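You operate a simulated robot arm through the tools that you are given. There is no shell and no other tool. Be economical: measure what you need, move in short steps, check, and stop when the job is done.

Carry out the task below with a simulated robot arm. There is one attempt and no reset: what you move stays moved.

Task
Try the brown ring from the bench top in the blue holder and sort it by band.
Fine: the one ring at the bench, set in the holder, tried with the step gauge; white at the rim means rework tray, else pass tray; gauge back in the grey cup.

It is judged by the outcome, as a careful person would: the job done as asked, and still so three seconds after it is handed in. It fails if anything else is knocked over, pushed out of place, dropped, spilled or broken.

Robot
A 7-joint arm with a fingered hand on a trunk, on a base that drives. Base frame: it is fixed to the floor where the robot stands at the start and does not move with it; the origin is under the middle of the robot, x ahead of it, y to its left, z up. Units: mm, degrees, N and s.
Its first joint turns from -115.0 to 115.0 degrees. Places, roughly: blue holder [500, 300, 900]; brown ring [2500, -250, 1000]; brown ring (6x6x6 cm) [500, 100, 900]; green pin (4x4x6 cm) [900, 100, 300]; grey cup [600, 300, 900]; orange pin (4x4x6 cm) [900, 100, 300]; pass tray [500, -100, 900]; rework tray [400, -300, 900]. Payload 3.1 kg.
The tool frame sits at the grasp point between the pads (the TCP): z along the fingers, y along the line on which they close. The tips reach 22 mm beyond it. The gripper opens to 112 mm. The gripper's body begins 60 mm behind the TCP. The gripper is a hand of 3 fingers: y runs from the thumb to the fingers, the wrist lies at [0, 0, -218] in the tool frame, and closing takes about 1.5 s.
Orientation is told as [roll, pitch, yaw] about the base's x, y, z axes, in that order, counted from this pose: with the fingers straight down and closing along the base's y, the tool's x points along the base's -x, its y along +y and its z along -z.

Tools
- The arm moves only by the tool nudge_tool. Its argument "series" is a list of rows, each a list of 7 numbers: the turn, a rotation vector about the tool's x, y, z in degrees, then the shift along the tool's x, y, z in mm, then the gripper command, from -1 (fully open) to 1 (shut), values between in proportion. In form: [[ax, ay, az, tx, ty, tz, hand], ...]. A call has 1 to 20 rows; each row is the pose to reach, as a shift and turn from the pose commanded when the call began, along the tool's axes at that moment. A row lasts 0.2 s, in which the tool goes at most 50 mm and 8.6 degrees; a call with a longer step from one row to the next is refused whole, and so is a gripper value outside its range. A pose out of reach is approached as far as the arm can. The call stops where the force on the tool passes 40 N (or 10 N more than at its start, if that is more) or the arm is blocked; 0.2 s more then pass. The fingers move at their own pace (about 108 mm/s each) and stop on an object; they squeeze with about 32 N. The grip force told is the motor's: it shows also when the fingers shut on nothing. Time passes only in rows, and 0.2 s behind the last, so rows that repeat a pose let the fingers close. It gives the time, the measured TCP pose, the force on the tool (base axes), the opening and the grip force at its end, in the units of the frame above (readings bear some noise), with the torque about the TCP (base axes, N m) and any sound that the robot's microphone picked up, and new pictures: "show" is both (left out), scene, wrist or none.
- Cameras (640 x 400 px; columns grow to the right, rows downward): "scene" is now at [9.5, 153, 1679.6]; the picture's right is [-0.06, -1.00, 0.00], its down [-0.77, 0.04, -0.64] and it looks along [0.64, -0.04, -0.77] (base axes); focal length 296 px, centre (320, 200). "wrist" rides on the gripper at [66, 3, -80] in the tool frame; the picture's right is [-0.05, 1.00, 0.00], its down [-0.77, -0.04, -0.64] and it looks along [-0.64, -0.03, 0.77] (tool axes); focal length 275 px, centre (320, 200). There is no depth. A picture from a camera that has moved, and an enlarged one, comes with that camera's place and axes in the base frame and with its lens. The place of the scene camera against the robot may be out by one fixed shift of up to 25 mm in any direction.
- raise_lower(by): slides the trunk up (or, below 0, down) by that many mm; the arm and the scene camera ride with it, the base frame stays. It gives what a move gives, with no picture.
- base_move(legs): drives the robot by 1 to 6 legs, each [ahead, left, turn to the left] in mm, mm and degrees, along the robot's own axes; the way and the turn of a leg run together, so that a leg with both is an arc; at most 1500 mm and 180 degrees a leg. The arm and the cameras ride along, it lands a little off, and it stops where it bumps. It gives what a move gives, and a new picture of the scene camera.
- preshape(shape): the hand has 3 fingers and takes this shape, open, in about a second: jaw (thumb against the fingers, like two jaws); tri (thumb and two fingers); tip (a fingertip pinch); poke (one finger out to press); point (the index stretched); flat (the hand flat); cup (the hand cupped); fist (a fist). The gripper value then closes the fingers along that shape, each until it touches; the sizes above hold for jaw. It gives what a move gives, with no picture.
- head_to(pan, tilt): turns the head with the scene camera to pan (to the left, within 155 degrees either way) and tilt (down, from -29 to 69), counted from straight ahead of the robot. It gives what a move gives, and a new picture of the scene camera.
- enlarge(camera, box): a new picture of the part [left, top, right, bottom] of that camera's present view, enlarged. It takes no simulated time.
- job_done(): hands the job in; it is judged then, once.

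Work in short steps. Places have to be worked out from the pictures, the camera data and where the tool is seen: move nearer, look again, correct. Check each grasp and each placing, and mend what went wrong. You have 120 turns and 260 pictures in all, those below and enlarged ones among them. Open the gripper and draw the arm clear of the work before you hand the job in, unless the task says otherwise; then end with one line.

The tools are called after ">>>" as name(argument=value, ...) on one line, values as JSON. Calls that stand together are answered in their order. nudge_tool: Moves the arm, as the interface text tells. Its arguments: {"type":"object","properties":{"series":{"type":"array","items":{"type":"array","items":{"type":"number"}}},"show":{"type":"string","enum":["both","scene","wrist","none"]}},"required":["series"]} The other tools are called the same way: raise_lower (by) slides the trunk up or down; preshape (shape) gives the hand a shape; base_move (legs) drives the base; head_to (pan, tilt) turns the head that bears the scene camera; enlarge (camera, box) takes an enlarged picture of a part of a camera's view; job_done () hands the job in.

At the start:

```text
time_s: 0.0
eef_pos: [416.0, -59.2, 1235.8]
tcp_rot: [0.0, 0.0, 0.0]
contact_force: [-0.2, -0.3, 0.2]
wrist_torque: [-0.02, -0.03, 0.0]
finger_gap: 111.9
grip_force: 0.0
shape: jaw
trunk travel left (down, up): [-800.0, 190.0]
robot x, y, heading: [0.7, 3.2, -0.1]
head pan, tilt: [-3.2, 50.1]
```

scene: 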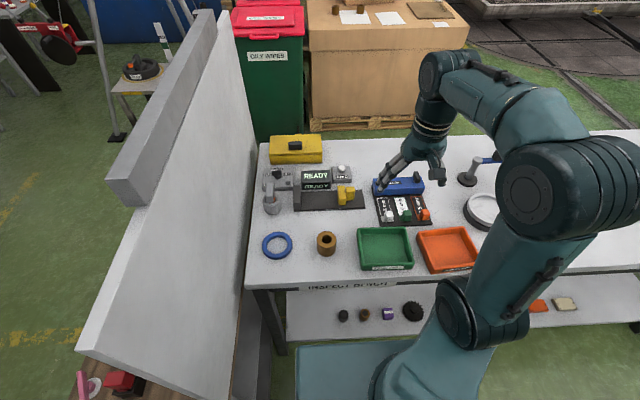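
wrist: 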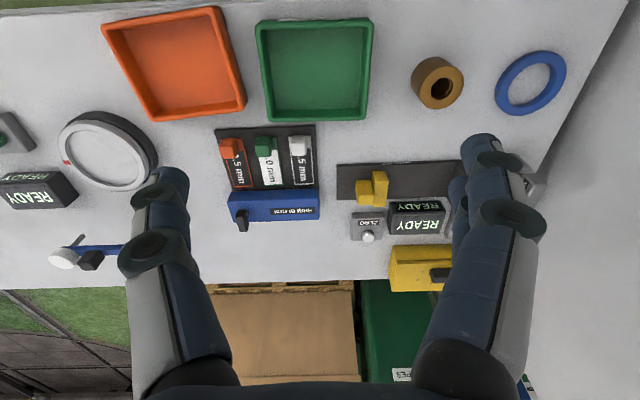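

I start by looking closely at the bench area to identify the ring, holder, gauge and cup.

>>> enlarge(camera="scene", box=[240, 120, 400, 220])

>>> enlarge(camera="scene", box=[360, 120, 520, 220])

>>> enlarge(camera="scene", box=[240, 210, 500, 340])

>>> enlarge(camera="wrist", box=[180, 80, 560, 300])

```text
4.00 times, centred on (320, 170) of scene
camera zoom: at [9.5, 153.0, 1679.6], right [-0.06, -1.0, 0.0], down [-0.77, 0.04, -0.64], along [0.64, -0.04, -0.77], focal length 1185 px, centre (320, 320)
```

zoom: 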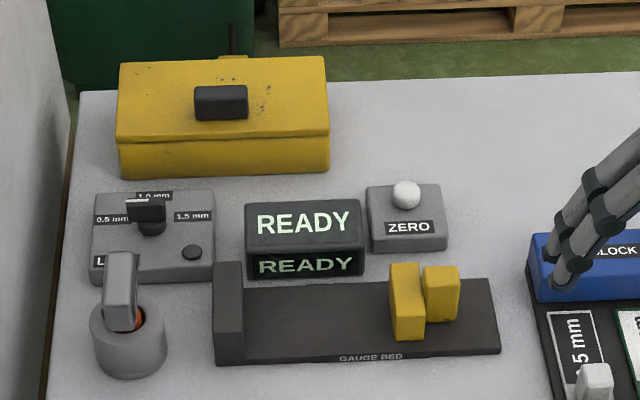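

```text
4.00 times, centred on (440, 170) of scene
camera zoom: at [9.5, 153.0, 1679.6], right [-0.06, -1.0, 0.0], down [-0.77, 0.04, -0.64], along [0.64, -0.04, -0.77], focal length 1185 px, centre (-160, 320)
```

zoom: 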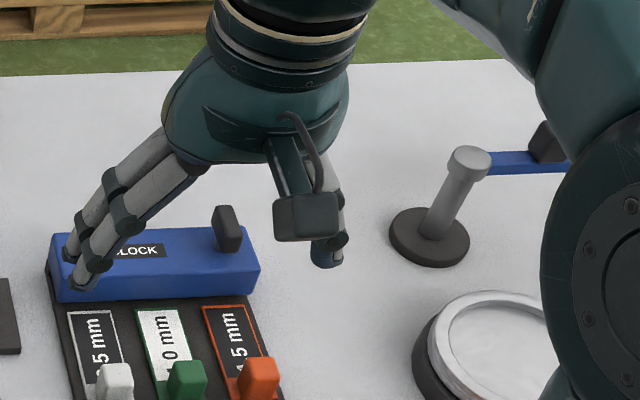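

```text
2.46 times, centred on (370, 275) of scene
camera zoom: at [9.5, 153.0, 1679.6], right [-0.06, -1.0, 0.0], down [-0.77, 0.04, -0.64], along [0.64, -0.04, -0.77], focal length 729 px, centre (197, 15)
```

zoom: 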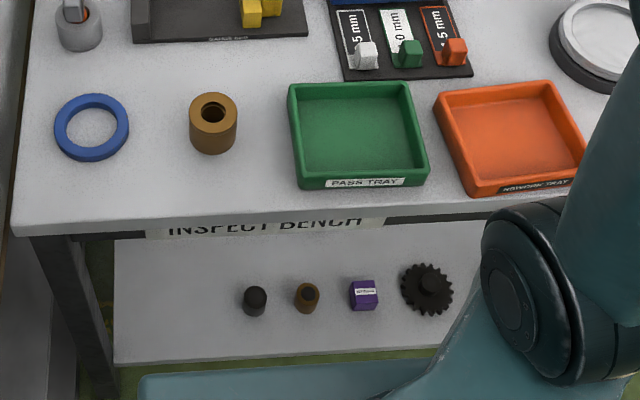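

```text
1.68 times, centred on (370, 190) of wrist
camera zoom: at [350.0, -55.4, 1316.1], right [0.05, 1.0, 0.0], down [0.77, -0.04, 0.64], along [0.64, -0.03, -0.77], focal length 464 px, centre (236, 217)
```

zoom: 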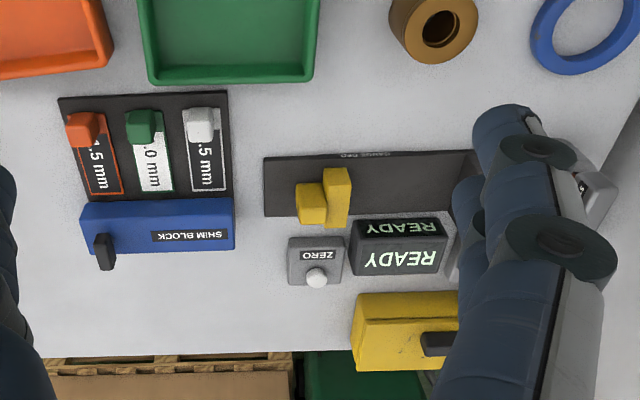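

The blue annulus seems to be the holder, the brown ring beside it, and the gauge stands in the grey cup. I look at the cup closer and check the base clearance by tilting the head down.

>>> enlarge(camera="scene", box=[252, 160, 312, 260])

>>> head_to(pan=0, tilt=69)

```text
4.00 times, centred on (282, 210) of scene
camera zoom: at [9.5, 153.0, 1679.6], right [-0.06, -1.0, 0.0], down [-0.77, 0.04, -0.64], along [0.64, -0.04, -0.77], focal length 1185 px, centre (472, 160)
```

zoom: 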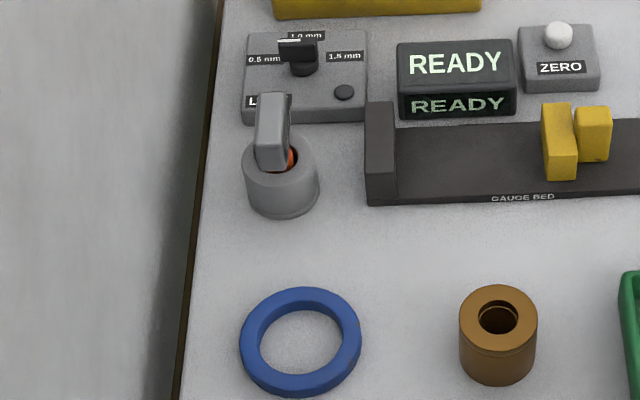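

```text
time_s: 0.8
eef_pos: [416.4, -59.5, 1235.1]
tcp_rot: [0.0, 0.0, 0.0]
contact_force: [0.4, -0.5, 0.6]
wrist_torque: [-0.03, 0.01, -0.01]
finger_gap: 112.0
grip_force: 0.1
shape: jaw
trunk travel left (down, up): [-800.0, 190.0]
robot x, y, heading: [-0.5, 1.7, 0.2]
head pan, tilt: [0.0, 68.8]
camera scene: at [-11.3, 157.3, 1657.8], right [0.0, -1.0, 0.0], down [-0.93, 0.0, -0.36], along [0.36, 0.0, -0.93], focal length 296 px, centre (320, 200)
```

scene: 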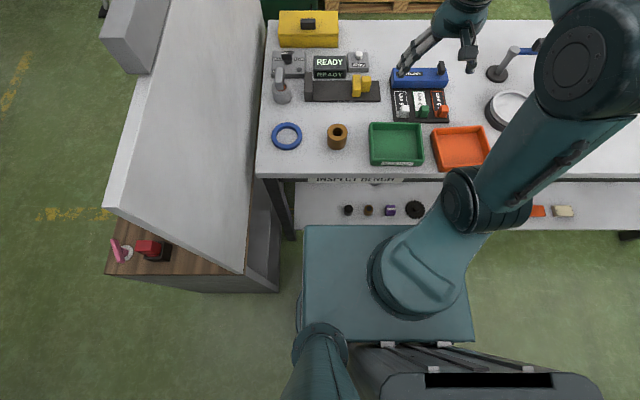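

I need to know whether the platform in view is a floor base or the trunk carriage; I lower the trunk 150 mm and look again.

>>> raise_lower(by=-150)

>>> head_to(pan=10, tilt=68)

```text
time_s: 2.6
eef_pos: [416.4, -59.2, 1085.1]
tcp_rot: [0.0, 0.0, 0.1]
contact_force: [-0.4, -0.1, 0.5]
wrist_torque: [0.03, -0.01, 0.01]
finger_gap: 111.9
grip_force: 0.1
shape: jaw
trunk travel left (down, up): [-650.0, 340.0]
robot x, y, heading: [-0.3, -4.4, -0.1]
head pan, tilt: [0.0, 68.8]
```

```text
time_s: 3.3
eef_pos: [415.3, -60.1, 1084.9]
tcp_rot: [0.0, 0.0, 0.0]
contact_force: [0.3, 0.0, -0.3]
wrist_torque: [-0.01, 0.03, -0.02]
finger_gap: 111.6
grip_force: 0.0
shape: jaw
trunk travel left (down, up): [-650.0, 340.0]
robot x, y, heading: [1.7, 0.4, 0.2]
head pan, tilt: [10.0, 68.0]
camera scene: at [-11.3, 167.1, 1508.5], right [0.17, -0.98, 0.0], down [-0.91, -0.16, -0.37], along [0.37, 0.06, -0.93], focal length 296 px, centre (320, 200)
```

scene: 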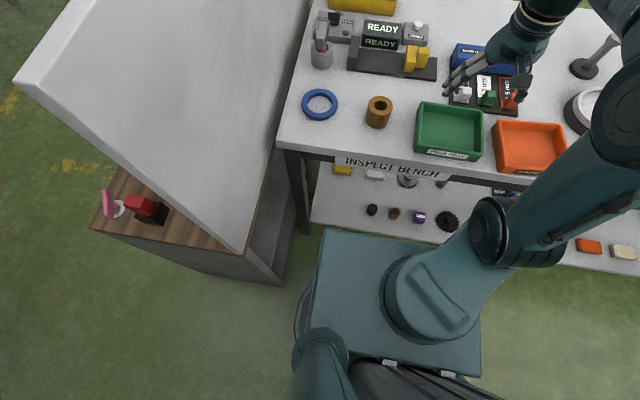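

The platform rides with the trunk; its front is near x≈200 while the bench edge is near x≈350. I drive a careful 100 mm ahead and 60 mm left to bring ring, holder and cup closer.

>>> base_move(legs=[[100, 60, 0]])

>>> head_to(pan=0, tilt=50)

```text
time_s: 4.5
eef_pos: [515.4, 0.9, 1085.6]
tcp_rot: [0.0, 0.1, 0.1]
contact_force: [-0.1, 0.7, -0.4]
wrist_torque: [-0.01, 0.03, -0.02]
finger_gap: 111.8
grip_force: 0.1
shape: jaw
trunk travel left (down, up): [-650.0, 340.0]
robot x, y, heading: [98.1, 61.0, -0.0]
head pan, tilt: [10.0, 68.0]
camera scene: at [87.2, 227.3, 1508.4], right [0.18, -0.98, 0.0], down [-0.91, -0.16, -0.37], along [0.37, 0.07, -0.93], focal length 296 px, centre (320, 200)
```

scene: 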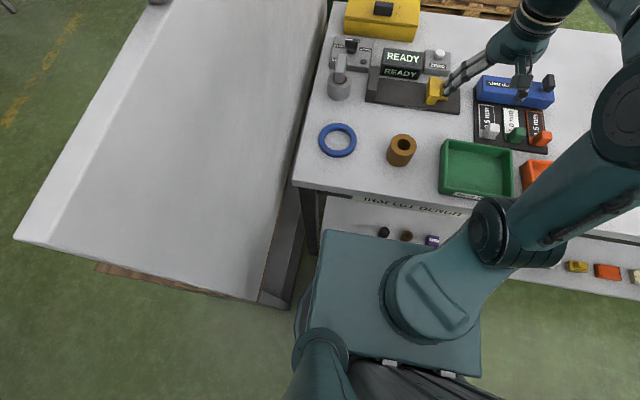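

```text
time_s: 5.3
eef_pos: [515.3, -0.5, 1085.1]
tcp_rot: [0.0, 0.0, 0.0]
contact_force: [-0.4, 0.4, -0.6]
wrist_torque: [-0.04, -0.01, -0.02]
finger_gap: 112.1
grip_force: 0.1
shape: jaw
trunk travel left (down, up): [-650.0, 340.0]
robot x, y, heading: [97.5, 56.6, 0.1]
head pan, tilt: [0.0, 50.0]
camera scene: at [106.9, 216.7, 1529.6], right [0.0, -1.0, 0.0], down [-0.77, 0.0, -0.64], along [0.64, 0.0, -0.77], focal length 296 px, centre (320, 200)
```

scene: 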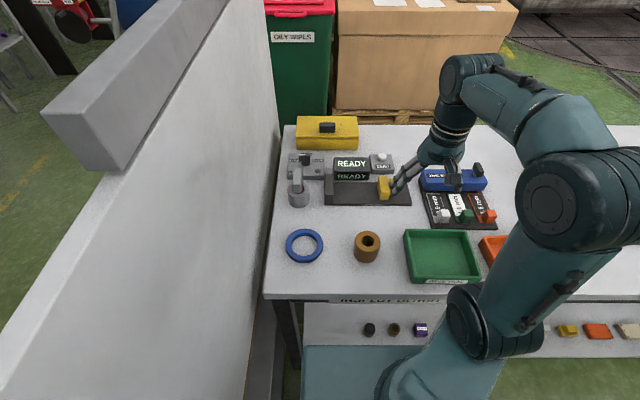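

Now I move the hand over the ring at the same height to look at it with the wrist camera.

>>> nudge_tool(series=[[0, 0, 0, 15, 35, 0, -1], [0, 0, 0, 30, 70, 0, -1], [0, 0, 0, 50, 105, 0, -1], [0, 0, 0, 50, 105, 0, -1]])

```text
time_s: 6.3
eef_pos: [462.8, 103.9, 1083.4]
tcp_rot: [0.0, -0.1, 0.1]
contact_force: [-0.4, 0.6, 0.7]
wrist_torque: [0.03, -0.03, 0.0]
finger_gap: 112.0
grip_force: 0.1
shape: jaw
trunk travel left (down, up): [-650.0, 340.0]
robot x, y, heading: [95.9, 60.5, -0.3]
head pan, tilt: [0.0, 50.0]
camera scene: at [107.3, 215.9, 1529.8], right [0.0, -1.0, 0.0], down [-0.77, 0.0, -0.64], along [0.64, 0.0, -0.77], focal length 296 px, centre (320, 200)
camera wrist: at [395.0, 108.5, 1163.9], right [0.04, 1.0, 0.0], down [0.77, -0.03, 0.64], along [0.63, -0.03, -0.77], focal length 275 px, centre (320, 200)
```

scene: 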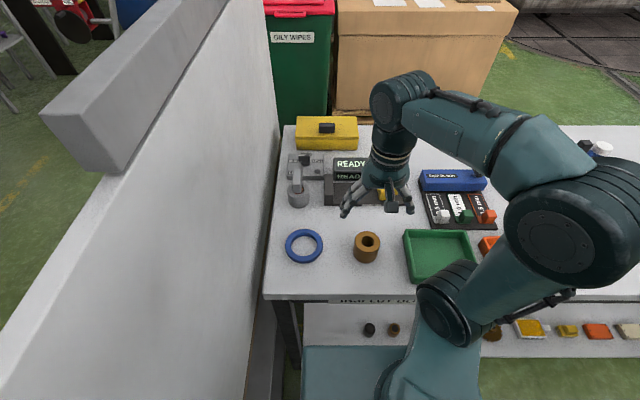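
wrist: 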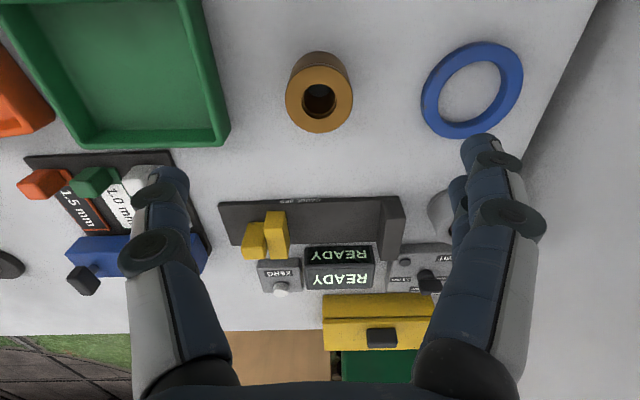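

From two wrist views the ring's top is near (478, 104, 930). I shift over it and descend part way to refine.

>>> nudge_tool(series=[[0, 0, 0, -8, 0, 30, -1], [0, 0, 0, -16, 0, 60, -1], [0, 0, 0, -16, 0, 90, -1], [0, 0, 0, -16, 0, 90, -1]])

```text
time_s: 7.3
eef_pos: [480.1, 106.0, 992.3]
tcp_rot: [0.0, 0.0, 0.1]
contact_force: [0.7, -0.3, 0.2]
wrist_torque: [-0.01, -0.02, -0.02]
finger_gap: 112.0
grip_force: 0.0
shape: jaw
trunk travel left (down, up): [-650.0, 340.0]
robot x, y, heading: [98.7, 63.7, 0.1]
head pan, tilt: [0.0, 50.0]
camera scene: at [106.7, 216.7, 1529.7], right [0.0, -1.0, 0.0], down [-0.77, 0.0, -0.64], along [0.64, 0.0, -0.77], focal length 296 px, centre (320, 200)
camera wrist: at [413.9, 110.0, 1073.7], right [0.04, 1.0, 0.0], down [0.77, -0.03, 0.64], along [0.64, -0.03, -0.77], focal length 275 px, centre (320, 200)
```

scene: 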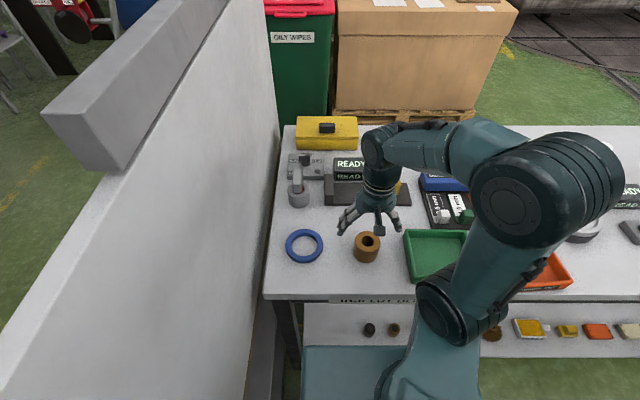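
wrist: 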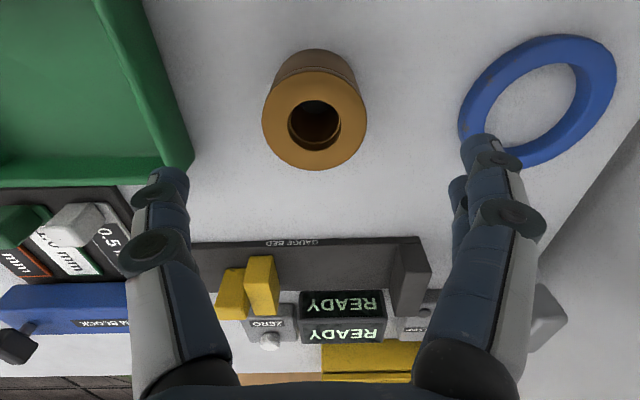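

Ring top is about (477, 104, 927), diameter ≈58. I descend with fingers straddling it to TCP z≈915.

>>> nudge_tool(series=[[0, 0, 0, 3, -2, 0, -0.55], [0, 0, 0, 3, -2, 25, -0.55], [0, 0, 0, 3, -2, 50, -0.55], [0, 0, 0, 3, -2, 65, -0.55], [0, 0, 0, 3, -2, 76, -0.55], [0, 0, 0, 3, -2, 76, -0.55]])

```text
time_s: 8.7
eef_pos: [478.6, 102.6, 919.9]
tcp_rot: [0.0, 0.0, 0.1]
contact_force: [1.1, 0.8, 0.1]
wrist_torque: [-0.02, 0.01, -0.03]
finger_gap: 87.2
grip_force: 0.1
shape: jaw
trunk travel left (down, up): [-650.0, 340.0]
robot x, y, heading: [99.7, 58.9, 0.1]
head pan, tilt: [0.0, 50.0]
camera scene: at [107.0, 216.8, 1529.7], right [0.0, -1.0, 0.0], down [-0.77, 0.0, -0.64], along [0.64, 0.0, -0.77], focal length 296 px, centre (320, 200)
camera wrist: at [410.8, 106.9, 1000.6], right [0.04, 1.0, 0.0], down [0.77, -0.03, 0.64], along [0.64, -0.03, -0.77], focal length 275 px, centre (320, 200)
```

scene: 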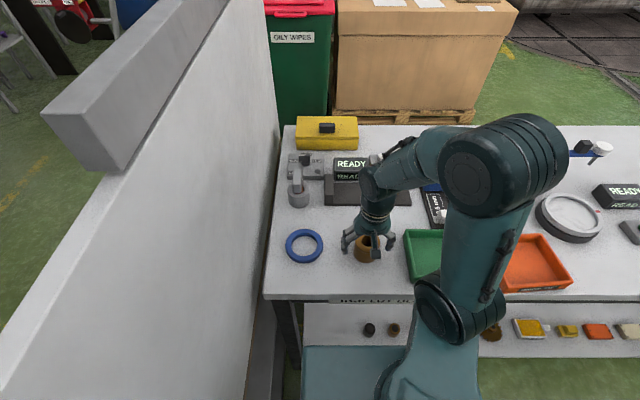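
wrist: 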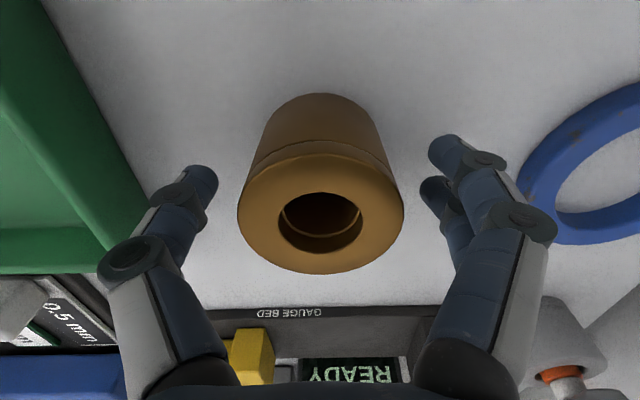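

Ring centre appears ~6 mm nearer in x; I correct that and close on the ring.

>>> nudge_tool(series=[[0, 0, 0, 6, 1, 0, -0.55], [0, 0, 0, 6, 1, 0, 0.3], [0, 0, 0, 6, 1, 0, 1], [0, 0, 0, 6, 1, 0, 1], [0, 0, 0, 6, 1, 0, 1], [0, 0, 0, 6, 1, 0, 1]])

```text
time_s: 10.1
eef_pos: [471.8, 103.9, 920.0]
tcp_rot: [0.0, 0.0, 0.0]
contact_force: [-1.4, 0.8, -0.4]
wrist_torque: [-0.03, 0.03, -0.04]
finger_gap: 46.8
grip_force: 31.8
shape: jaw
trunk travel left (down, up): [-650.0, 340.0]
robot x, y, heading: [93.7, 61.5, 0.2]
head pan, tilt: [0.0, 50.0]
camera scene: at [107.0, 216.8, 1529.7], right [0.0, -1.0, 0.0], down [-0.77, 0.0, -0.64], along [0.64, 0.0, -0.77], focal length 296 px, centre (320, 200)
camera wrist: at [404.6, 108.2, 1000.4], right [0.04, 1.0, 0.0], down [0.77, -0.03, 0.64], along [0.64, -0.03, -0.77], focal length 275 px, centre (320, 200)
```

scene: 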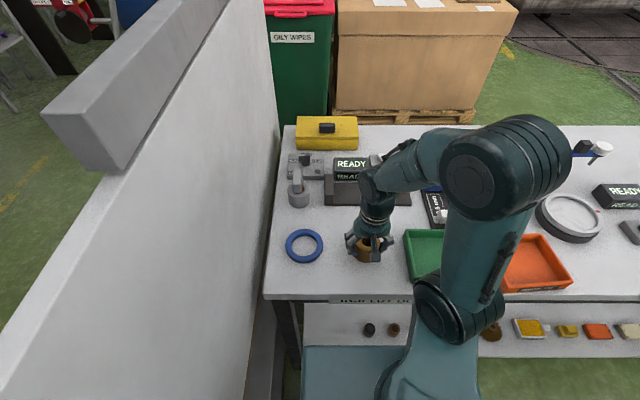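
wrist: 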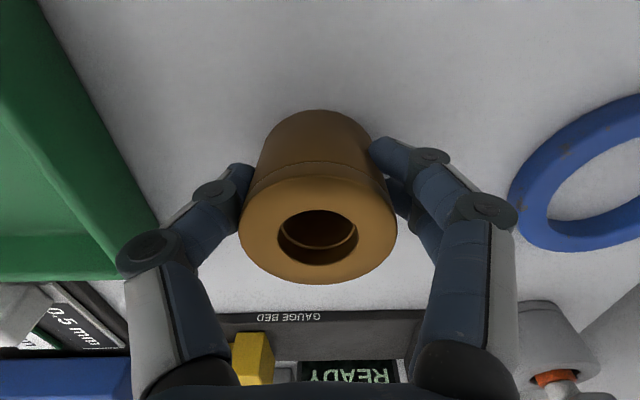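

The ring is gripped (gap 46.8, 32 N). I lift it 60 mm and carry it over the holder at about (485, 250).

>>> nudge_tool(series=[[0, 0, 0, 0, 0, -30, 1], [0, 0, 0, 0, 0, -60, 1], [0, 0, 0, -4, 40, -60, 1], [0, 0, 0, -7, 80, -60, 1], [0, 0, 0, -10, 115, -60, 1], [0, 0, 0, -12, 146, -60, 1], [0, 0, 0, -12, 146, -60, 1]])

```text
time_s: 11.7
eef_pos: [483.2, 252.0, 978.9]
tcp_rot: [0.0, 0.0, 0.1]
contact_force: [0.7, 0.5, -4.2]
wrist_torque: [0.0, 0.02, 0.01]
finger_gap: 46.5
grip_force: 31.7
shape: jaw
trunk travel left (down, up): [-650.0, 340.0]
robot x, y, heading: [99.0, 59.3, 0.1]
head pan, tilt: [0.0, 50.0]
camera scene: at [107.5, 216.3, 1529.7], right [0.0, -1.0, 0.0], down [-0.77, 0.0, -0.64], along [0.64, 0.0, -0.77], focal length 296 px, centre (320, 200)
camera wrist: at [416.0, 255.3, 1060.6], right [0.04, 1.0, 0.0], down [0.77, -0.03, 0.64], along [0.63, -0.03, -0.77], focal length 275 px, centre (320, 200)
```

scene: 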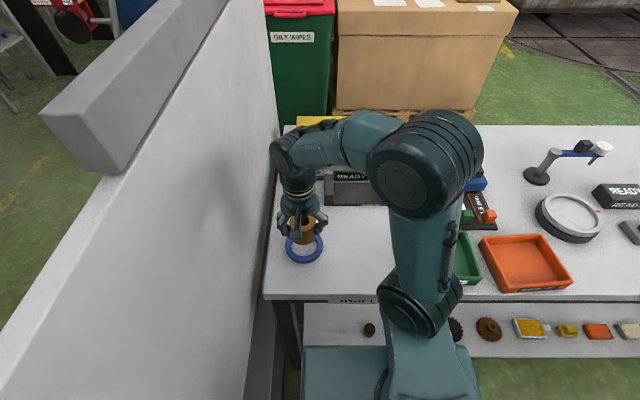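
wrist: 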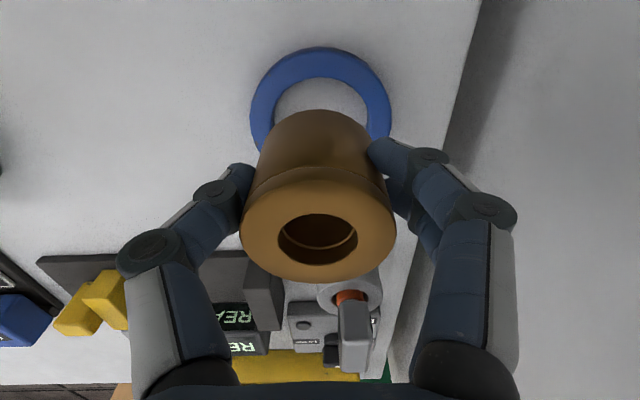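

The holder sits about (489, 251). I adjust 5 mm ahead and lower the ring to just above it, then check.

>>> nudge_tool(series=[[0, 0, 0, -5, -1, 0, 1], [0, 0, 0, -5, -1, 20, 1], [0, 0, 0, -5, -1, 38, 1], [0, 0, 0, -5, -1, 38, 1]], show="wrist")

```text
time_s: 12.7
eef_pos: [488.0, 248.7, 940.0]
tcp_rot: [0.0, -0.1, 0.1]
contact_force: [0.1, 0.4, -4.3]
wrist_torque: [0.0, 0.04, -0.02]
finger_gap: 46.4
grip_force: 31.8
shape: jaw
trunk travel left (down, up): [-650.0, 340.0]
robot x, y, heading: [97.4, 58.4, 0.3]
head pan, tilt: [0.0, 50.0]
camera wrist: at [421.3, 252.2, 1021.5], right [0.04, 1.0, 0.0], down [0.77, -0.03, 0.64], along [0.64, -0.03, -0.77], focal length 275 px, centre (320, 200)
```

wrist: 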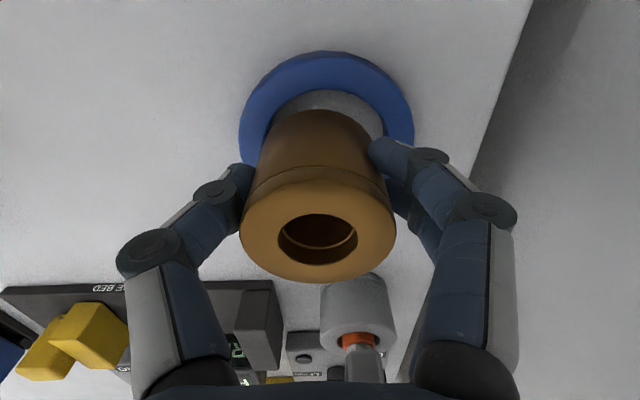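

Holder centre reads (490, 252.5); I nudge +2 x, +3.5 y and lower until contact.

>>> nudge_tool(series=[[0, 0, 0, -2, 3.5, 0, 1], [0, 0, 0, -2, 3.5, 5, 1], [0, 0, 0, -2, 3.5, 10, 1], [0, 0, 0, -2, 3.5, 14, 1], [0, 0, 0, -2, 3.5, 17, 1], [0, 0, 0, -2, 3.5, 19, 1], [0, 0, 0, -2, 3.5, 19, 1]])

```text
time_s: 14.3
eef_pos: [487.5, 253.6, 922.9]
tcp_rot: [-0.1, -0.1, 0.2]
contact_force: [-13.9, -3.0, 11.5]
wrist_torque: [-0.12, -0.1, 0.0]
finger_gap: 46.9
grip_force: 31.8
shape: jaw
trunk travel left (down, up): [-650.0, 340.0]
robot x, y, heading: [96.6, 59.8, 0.1]
head pan, tilt: [0.0, 50.0]
camera scene: at [102.0, 215.4, 1530.0], right [0.0, -1.0, 0.0], down [-0.76, 0.0, -0.65], along [0.65, 0.0, -0.76], focal length 296 px, centre (320, 200)
camera wrist: at [419.9, 256.6, 1003.6], right [0.04, 1.0, 0.0], down [0.77, -0.03, 0.64], along [0.64, -0.03, -0.77], focal length 275 px, centre (320, 200)
```

scene: 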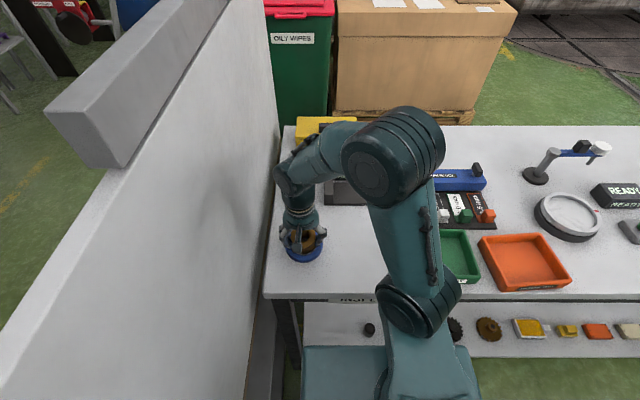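
wrist: 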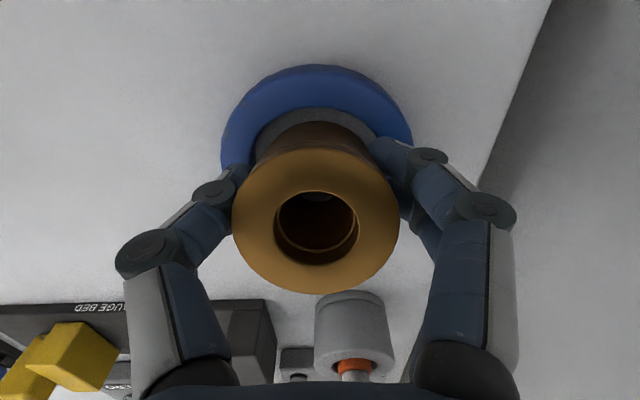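

The ring's bottom touches the far side of the holder. I back up 10 mm and look.

>>> nudge_tool(series=[[0, 0, 0, 0, 0, -6, 1], [0, 0, 0, 2, 0, -13, 1], [0, 0, 0, 2, 0, -13, 1]], show="wrist")

>>> enlarge(camera="scene", box=[260, 200, 350, 280])

```text
time_s: 15.1
eef_pos: [489.0, 253.3, 935.7]
tcp_rot: [0.0, -0.1, 0.1]
contact_force: [-0.2, 0.1, -5.1]
wrist_torque: [0.03, 0.06, 0.0]
finger_gap: 46.1
grip_force: 31.7
shape: jaw
trunk travel left (down, up): [-650.0, 340.0]
robot x, y, heading: [95.8, 62.4, 0.1]
head pan, tilt: [0.0, 50.0]
camera wrist: at [422.0, 256.9, 1016.2], right [0.04, 1.0, 0.0], down [0.77, -0.03, 0.64], along [0.64, -0.03, -0.77], focal length 275 px, centre (320, 200)
```

wrist: 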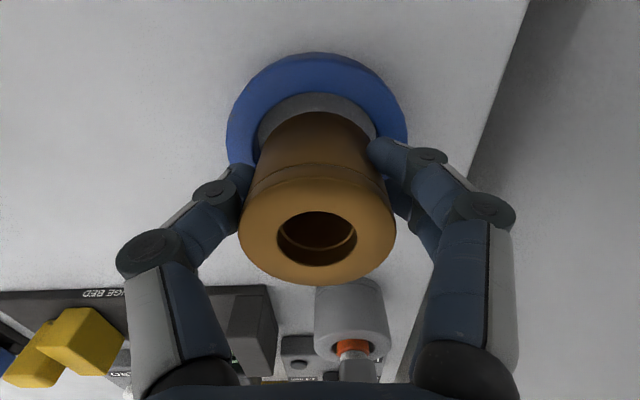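

```text
5.00 times, centred on (305, 240) of scene
camera zoom: at [107.7, 217.0, 1529.6], right [0.0, -1.0, 0.0], down [-0.77, 0.0, -0.64], along [0.64, 0.0, -0.77], focal length 1481 px, centre (395, 0)
```

zoom: 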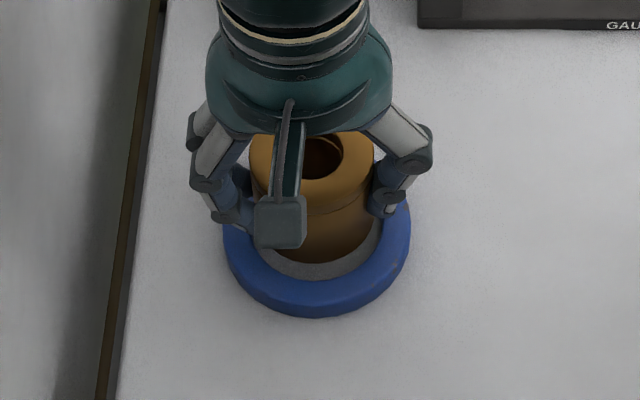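

The tilt in the contact picture suggests the far lower edge met the holder's top. I shift 3 mm nearer and lower gently again.

>>> nudge_tool(series=[[0, 0, 0, 3, 0, 0, 1], [0, 0, 0, 3, 0, 4, 1], [0, 0, 0, 3, 0, 7, 1], [0, 0, 0, 3, 0, 10, 1], [0, 0, 0, 3, 0, 10, 1]], show="wrist")

```text
time_s: 16.3
eef_pos: [485.3, 253.9, 924.6]
tcp_rot: [0.0, 0.0, 0.1]
contact_force: [-0.2, 0.0, -4.7]
wrist_torque: [0.03, 0.02, 0.02]
finger_gap: 46.2
grip_force: 31.9
shape: jaw
trunk travel left (down, up): [-650.0, 340.0]
robot x, y, heading: [100.5, 61.6, 0.1]
head pan, tilt: [0.0, 50.0]
camera wrist: at [418.6, 257.4, 1005.7], right [0.04, 1.0, 0.0], down [0.77, -0.03, 0.64], along [0.64, -0.03, -0.77], focal length 275 px, centre (320, 200)
```

wrist: 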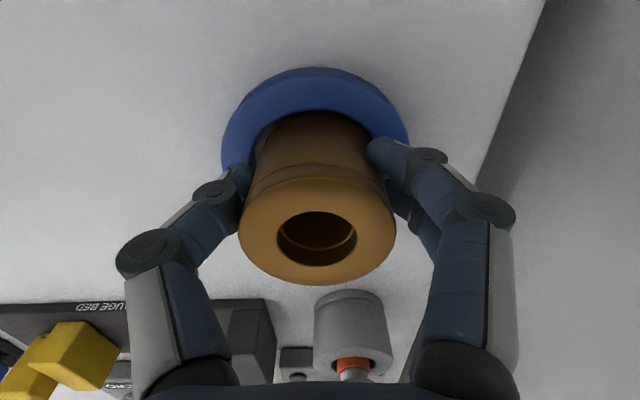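

No contact yet at 924.6; I lower in 1.5 mm steps until it seats.

>>> nudge_tool(series=[[0, 0, 0, 0, 0, 1.5, 1], [0, 0, 0, 0, 0, 3, 1], [0, 0, 0, 0, 0, 4.5, 1], [0, 0, 0, 0, 0, 4.5, 1]], show="wrist")

>>> enlarge(camera="scene", box=[260, 200, 350, 280])

```text
time_s: 17.3
eef_pos: [484.7, 253.7, 920.5]
tcp_rot: [0.0, -0.1, 0.1]
contact_force: [-0.2, -0.5, -3.4]
wrist_torque: [0.0, 0.02, 0.02]
finger_gap: 46.5
grip_force: 31.7
shape: jaw
trunk travel left (down, up): [-650.0, 340.0]
robot x, y, heading: [94.7, 61.5, 0.2]
head pan, tilt: [0.0, 50.0]
camera wrist: at [418.4, 257.5, 1001.8], right [0.04, 1.0, 0.0], down [0.77, -0.03, 0.64], along [0.63, -0.03, -0.77], focal length 275 px, centre (320, 200)
```

wrist: 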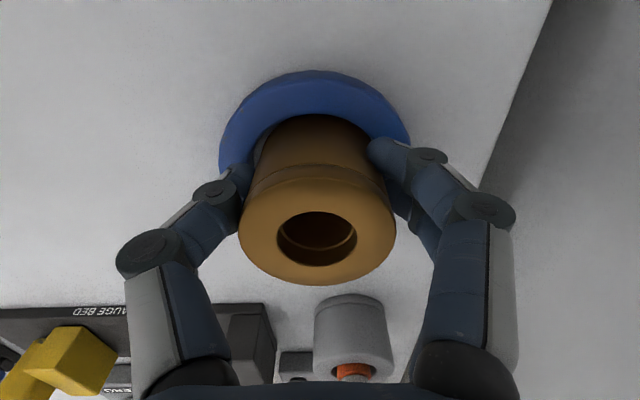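

```text
5.00 times, centred on (305, 240) of scene
camera zoom: at [107.6, 217.1, 1529.6], right [0.0, -1.0, 0.0], down [-0.77, 0.0, -0.64], along [0.64, 0.0, -0.77], focal length 1481 px, centre (395, 0)
```

zoom: 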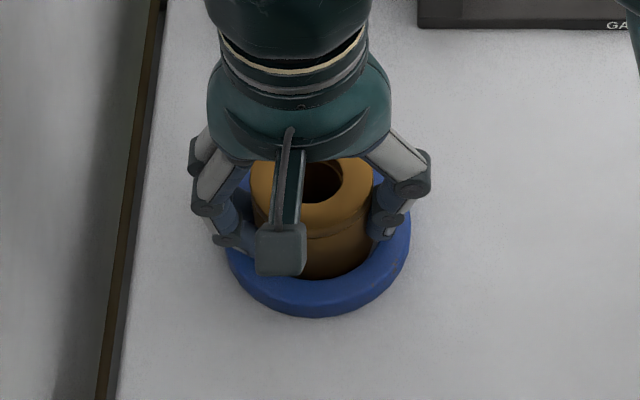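

The ring is inside the holder, nearly seated. I lower 1 mm more and release, then rise.

>>> nudge_tool(series=[[0, 0, 0, 0, 0, 1, 1], [0, 0, 0, 0, 0, 1, 0.1], [0, 0, 0, 0, 0, 1, -0.4], [0, 0, 0, 0, 0, 1, -0.55], [0, 0, 0, 0, 0, -20, -0.55], [0, 0, 0, 0, 0, -60, -0.55], [0, 0, 0, 0, 0, -100, -0.55], [0, 0, 0, 50, 0, -120, -0.55], [0, 0, 0, 50, 0, -120, -0.55]])

>>> enlarge(camera="scene", box=[250, 140, 350, 280])

>>> enlarge(camera="wrist", box=[200, 30, 480, 230])

```text
refused: row 8 steps farther than a row can; nothing moved
```

```text
2.86 times, centred on (300, 210) of scene
camera zoom: at [107.6, 217.1, 1529.6], right [0.0, -1.0, 0.0], down [-0.77, 0.0, -0.64], along [0.64, 0.0, -0.77], focal length 846 px, centre (377, 171)
```

zoom: 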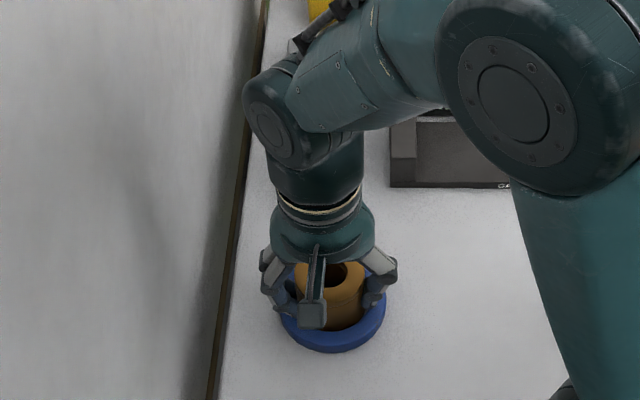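

```text
2.00 times, centred on (340, 130) of wrist
camera zoom: at [418.4, 257.5, 1001.8], right [0.04, 1.0, 0.0], down [0.77, -0.03, 0.64], along [0.63, -0.03, -0.77], focal length 551 px, centre (280, 340)
```

zoom: 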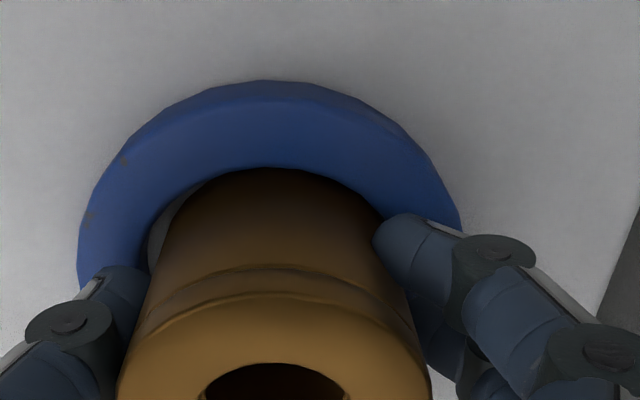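

The last row was too long; I redo it with shorter steps.

>>> nudge_tool(series=[[0, 0, 0, 0, 0, 1, 1], [0, 0, 0, 0, 0, 1, 0.1], [0, 0, 0, 0, 0, 1, -0.4], [0, 0, 0, 0, 0, 1, -0.55], [0, 0, 0, 0, 0, -20, -0.55], [0, 0, 0, 0, 0, -60, -0.55], [0, 0, 0, 0, 0, -100, -0.55], [0, 0, 0, 30, 0, -120, -0.55], [0, 0, 0, 50, 0, -120, -0.55], [0, 0, 0, 50, 0, -120, -0.55]])

>>> enlarge(camera="wrist", box=[220, 30, 460, 310])

```text
time_s: 19.5
eef_pos: [434.2, 255.8, 1041.2]
tcp_rot: [0.0, 0.1, 0.1]
contact_force: [-0.1, -0.4, 0.1]
wrist_torque: [0.0, -0.03, 0.01]
finger_gap: 86.6
grip_force: 0.1
shape: jaw
trunk travel left (down, up): [-650.0, 340.0]
robot x, y, heading: [96.4, 60.1, 0.4]
head pan, tilt: [0.0, 50.0]
camera scene: at [107.1, 216.8, 1529.7], right [0.0, -1.0, 0.0], down [-0.77, 0.0, -0.64], along [0.64, 0.0, -0.77], focal length 296 px, centre (320, 200)
camera wrist: at [366.7, 259.5, 1121.9], right [0.04, 1.0, 0.0], down [0.77, -0.03, 0.64], along [0.64, -0.03, -0.77], focal length 275 px, centre (320, 200)
```

scene: 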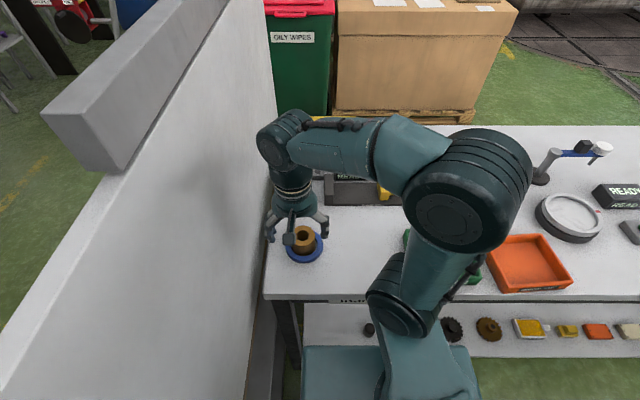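
wrist: 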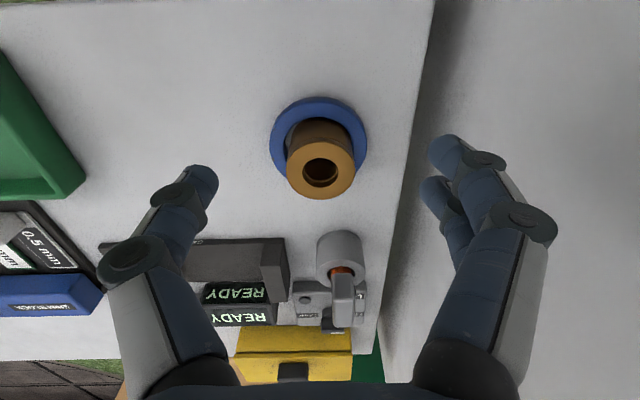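

```text
1.43 times, centred on (340, 170) of wrist
camera zoom: at [366.7, 259.5, 1121.9], right [0.04, 1.0, 0.0], down [0.77, -0.03, 0.64], along [0.64, -0.03, -0.77], focal length 393 px, centre (291, 243)
```

zoom: 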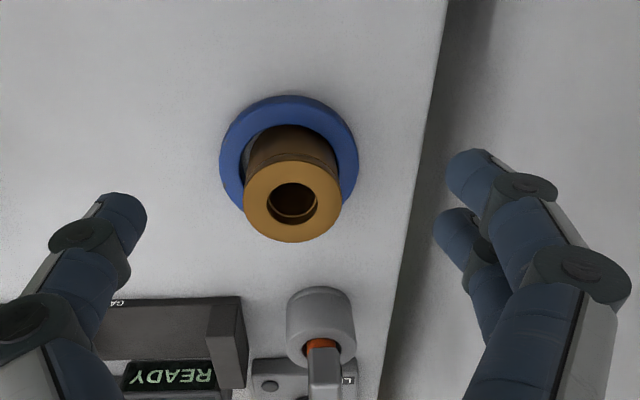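

The ring is standing in the holder. Now I look at the gauge in the cup: I move the hand up and forward for a close wrist view.

>>> nudge_tool(series=[[0, 0, 0, -20, 0, -40, -0.55], [0, 0, 0, -60, -10, -60, -0.55], [0, 0, 0, -90, -20, -60, -0.55], [0, 0, 0, -90, -20, -60, -0.55]])

>>> enlarge(camera="wrist", box=[260, 180, 460, 380])

>>> enlarge(camera="scene", box=[260, 130, 350, 220])

```text
time_s: 20.5
eef_pos: [523.1, 235.1, 1099.7]
tcp_rot: [0.0, 0.0, 0.1]
contact_force: [-0.1, -0.1, -0.3]
wrist_torque: [0.0, 0.02, 0.01]
finger_gap: 86.6
grip_force: 0.1
shape: jaw
trunk travel left (down, up): [-650.0, 340.0]
robot x, y, heading: [99.4, 61.0, 0.4]
head pan, tilt: [0.0, 50.0]
camera scene: at [106.6, 216.9, 1529.7], right [0.0, -1.0, 0.0], down [-0.77, 0.0, -0.64], along [0.64, 0.0, -0.77], focal length 296 px, centre (320, 200)
camera wrist: at [456.4, 239.0, 1181.0], right [0.04, 1.0, 0.0], down [0.77, -0.03, 0.64], along [0.64, -0.03, -0.77], focal length 275 px, centre (320, 200)
```

scene: 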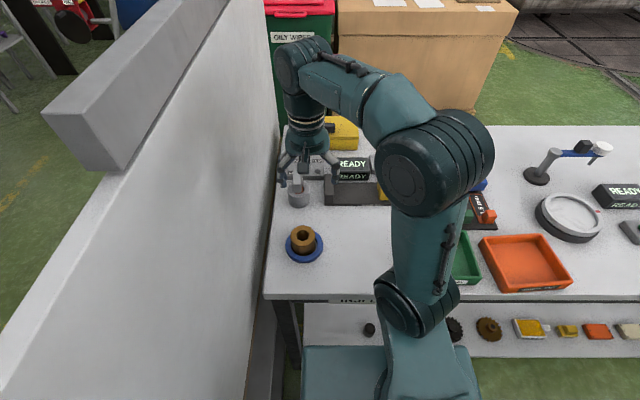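
wrist: 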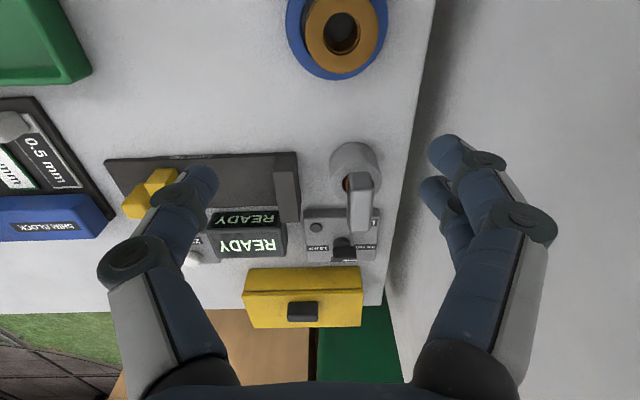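

```text
2.00 times, centred on (360, 280) of wrist
camera zoom: at [456.4, 239.0, 1181.0], right [0.04, 1.0, 0.0], down [0.77, -0.03, 0.64], along [0.64, -0.03, -0.77], focal length 551 px, centre (240, 40)
```

zoom: 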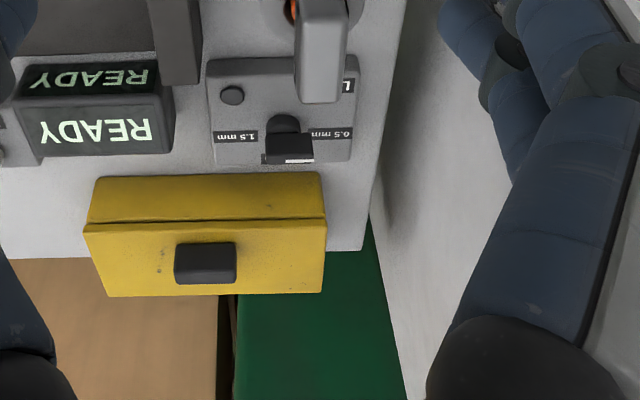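

```text
4.44 times, centred on (305, 175) of scene
camera zoom: at [106.6, 216.9, 1529.7], right [0.0, -1.0, 0.0], down [-0.77, 0.0, -0.64], along [0.64, 0.0, -0.77], focal length 1316 px, centre (387, 311)
```

zoom: 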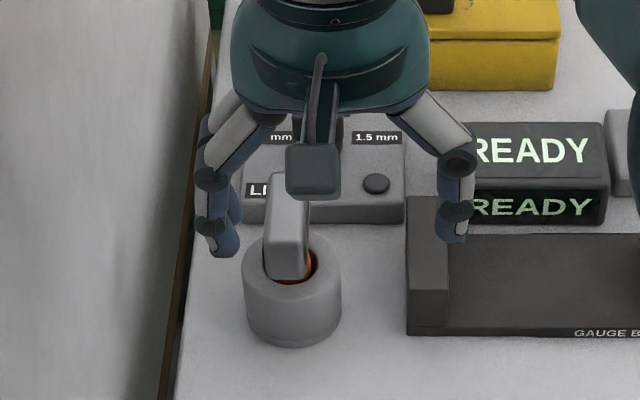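

Triangulation puts the cup rim near (638, 271, 921) and the handle leaning away slightly, top near (660, 275, 980). The panel at y≈339 is close, so I yaw the hand 25° left and narrow the gap before tilting.

>>> nudge_tool(series=[[0, 0, -8, 0, 0, 0, -0.1], [0, 0, -16, 0, 0, 0, -0.1], [0, 0, -24, 0, 0, 0, -0.1], [0, 0, -25, 0, 0, 0, -0.1]], show="none")

>>> nudge_tool(series=[[0, -8, 0, 0, 0, 0, -0.1], [0, -16, 0, 0, 0, 0, -0.1], [0, -24, 0, 0, 0, 0, -0.1], [0, -32, 0, 0, 0, 0, -0.1], [0, -40, 0, 0, 0, 0, -0.1], [0, -40, 0, 0, 0, 0, -0.1]])

```text
time_s: 21.5
eef_pos: [524.0, 233.5, 1098.9]
tcp_rot: [0.0, 0.0, 25.2]
contact_force: [-0.4, 0.4, -0.4]
wrist_torque: [-0.03, -0.01, 0.02]
finger_gap: 62.3
grip_force: 0.0
shape: jaw
trunk travel left (down, up): [-650.0, 340.0]
robot x, y, heading: [96.8, 60.9, 0.1]
head pan, tilt: [0.0, 50.0]
```

```text
time_s: 22.9
eef_pos: [525.1, 233.3, 1099.3]
tcp_rot: [0.0, -40.0, 25.3]
contact_force: [0.0, 0.5, 0.4]
wrist_torque: [-0.01, 0.01, 0.04]
finger_gap: 62.0
grip_force: 0.1
shape: jaw
trunk travel left (down, up): [-650.0, 340.0]
robot x, y, heading: [99.6, 62.8, -0.0]
head pan, tilt: [0.0, 50.0]
camera scene: at [107.3, 217.5, 1529.6], right [0.0, -1.0, 0.0], down [-0.77, 0.0, -0.64], along [0.64, 0.0, -0.77], focal length 296 px, centre (320, 200)
camera wrist: at [431.2, 193.9, 1119.5], right [-0.39, 0.92, 0.03], down [0.18, 0.04, 0.98], along [0.9, 0.39, -0.18], focal length 275 px, centre (320, 200)
```

scene: 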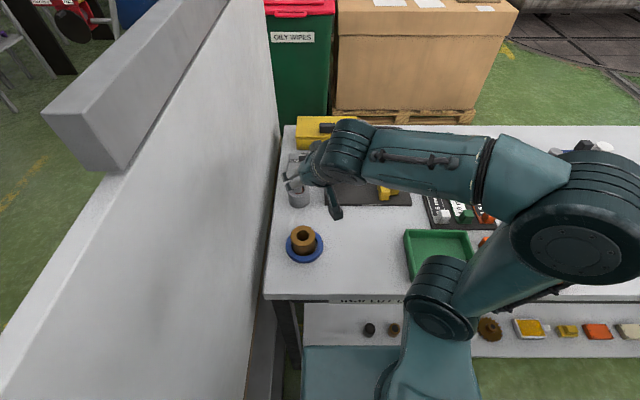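
wrist: 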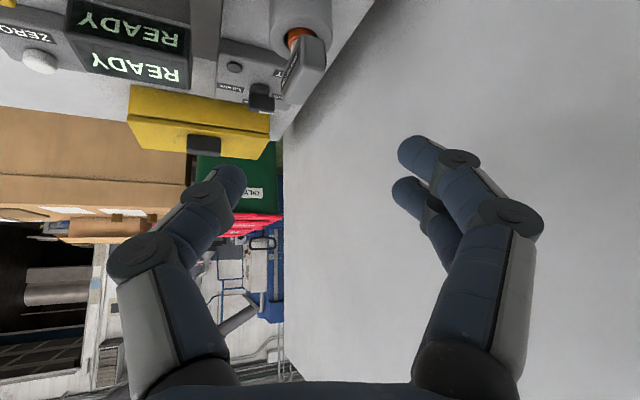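

The third view confirms cup (637,271,921) and handle top (~665,274,980). I move to a pre-grasp 90 mm back along the tool axis.

>>> nudge_tool(series=[[0, 0, 0, -3, -6, 35, -0.1], [0, 0, 0, -7, -12, 70, -0.1], [0, 0, 0, -10.3, -16.8, 102.7, -0.1], [0, 0, 0, -10.3, -16.8, 102.7, -0.1]])

>>> enlarge(camera="scene", box=[260, 130, 350, 220])

```text
time_s: 23.9
eef_pos: [599.4, 249.5, 1031.7]
tcp_rot: [0.0, -40.0, 25.0]
contact_force: [-0.8, 0.7, 0.7]
wrist_torque: [0.01, -0.02, 0.0]
finger_gap: 62.2
grip_force: 0.0
shape: jaw
trunk travel left (down, up): [-650.0, 340.0]
robot x, y, heading: [96.8, 61.5, 0.2]
head pan, tilt: [0.0, 50.0]
camera scene: at [106.4, 216.2, 1529.8], right [0.0, -1.0, 0.0], down [-0.77, 0.0, -0.64], along [0.64, 0.0, -0.77], focal length 296 px, centre (320, 200)
camera wrist: at [504.4, 208.6, 1051.0], right [-0.39, 0.92, 0.03], down [0.18, 0.04, 0.98], along [0.9, 0.39, -0.18], focal length 275 px, centre (320, 200)
```

scene: 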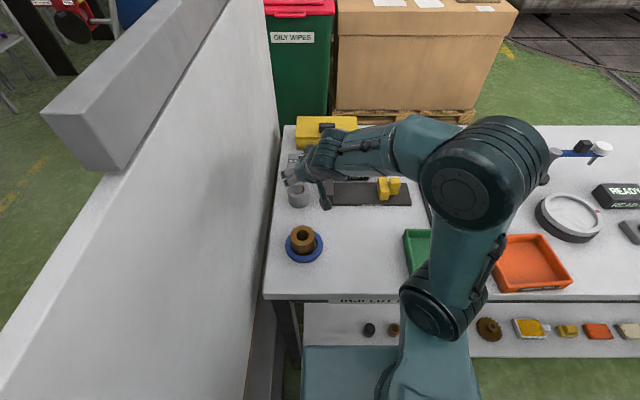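
wrist: 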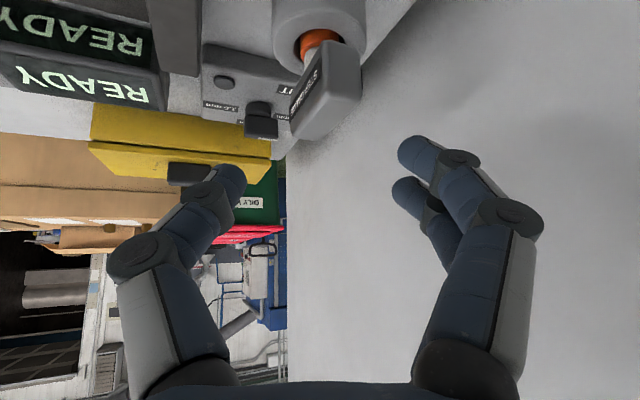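

```text
4.44 times, centred on (305, 175) of scene
camera zoom: at [106.4, 216.2, 1529.8], right [0.0, -1.0, 0.0], down [-0.77, 0.0, -0.64], along [0.64, 0.0, -0.77], focal length 1316 px, centre (387, 311)
```

zoom: 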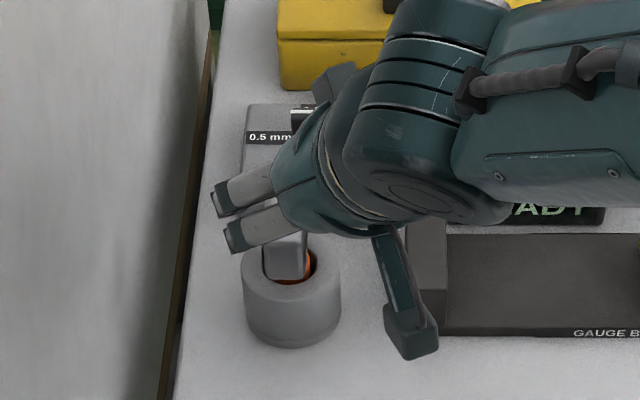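

The pre-grasp is reached freely. I enlarge the wrist view to determine the handle's orientation.

>>> enlarge(camera="wrist", box=[230, 0, 430, 180])

```text
2.22 times, centred on (330, 90) of wrist
camera zoom: at [504.4, 208.6, 1051.0], right [-0.39, 0.92, 0.03], down [0.18, 0.04, 0.98], along [0.9, 0.39, -0.18], focal length 612 px, centre (298, 444)
```

zoom: 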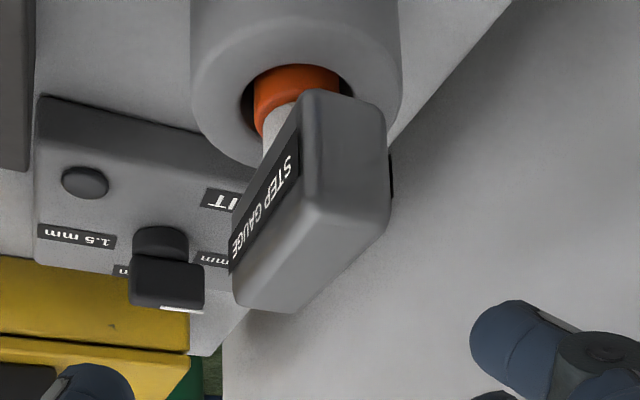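

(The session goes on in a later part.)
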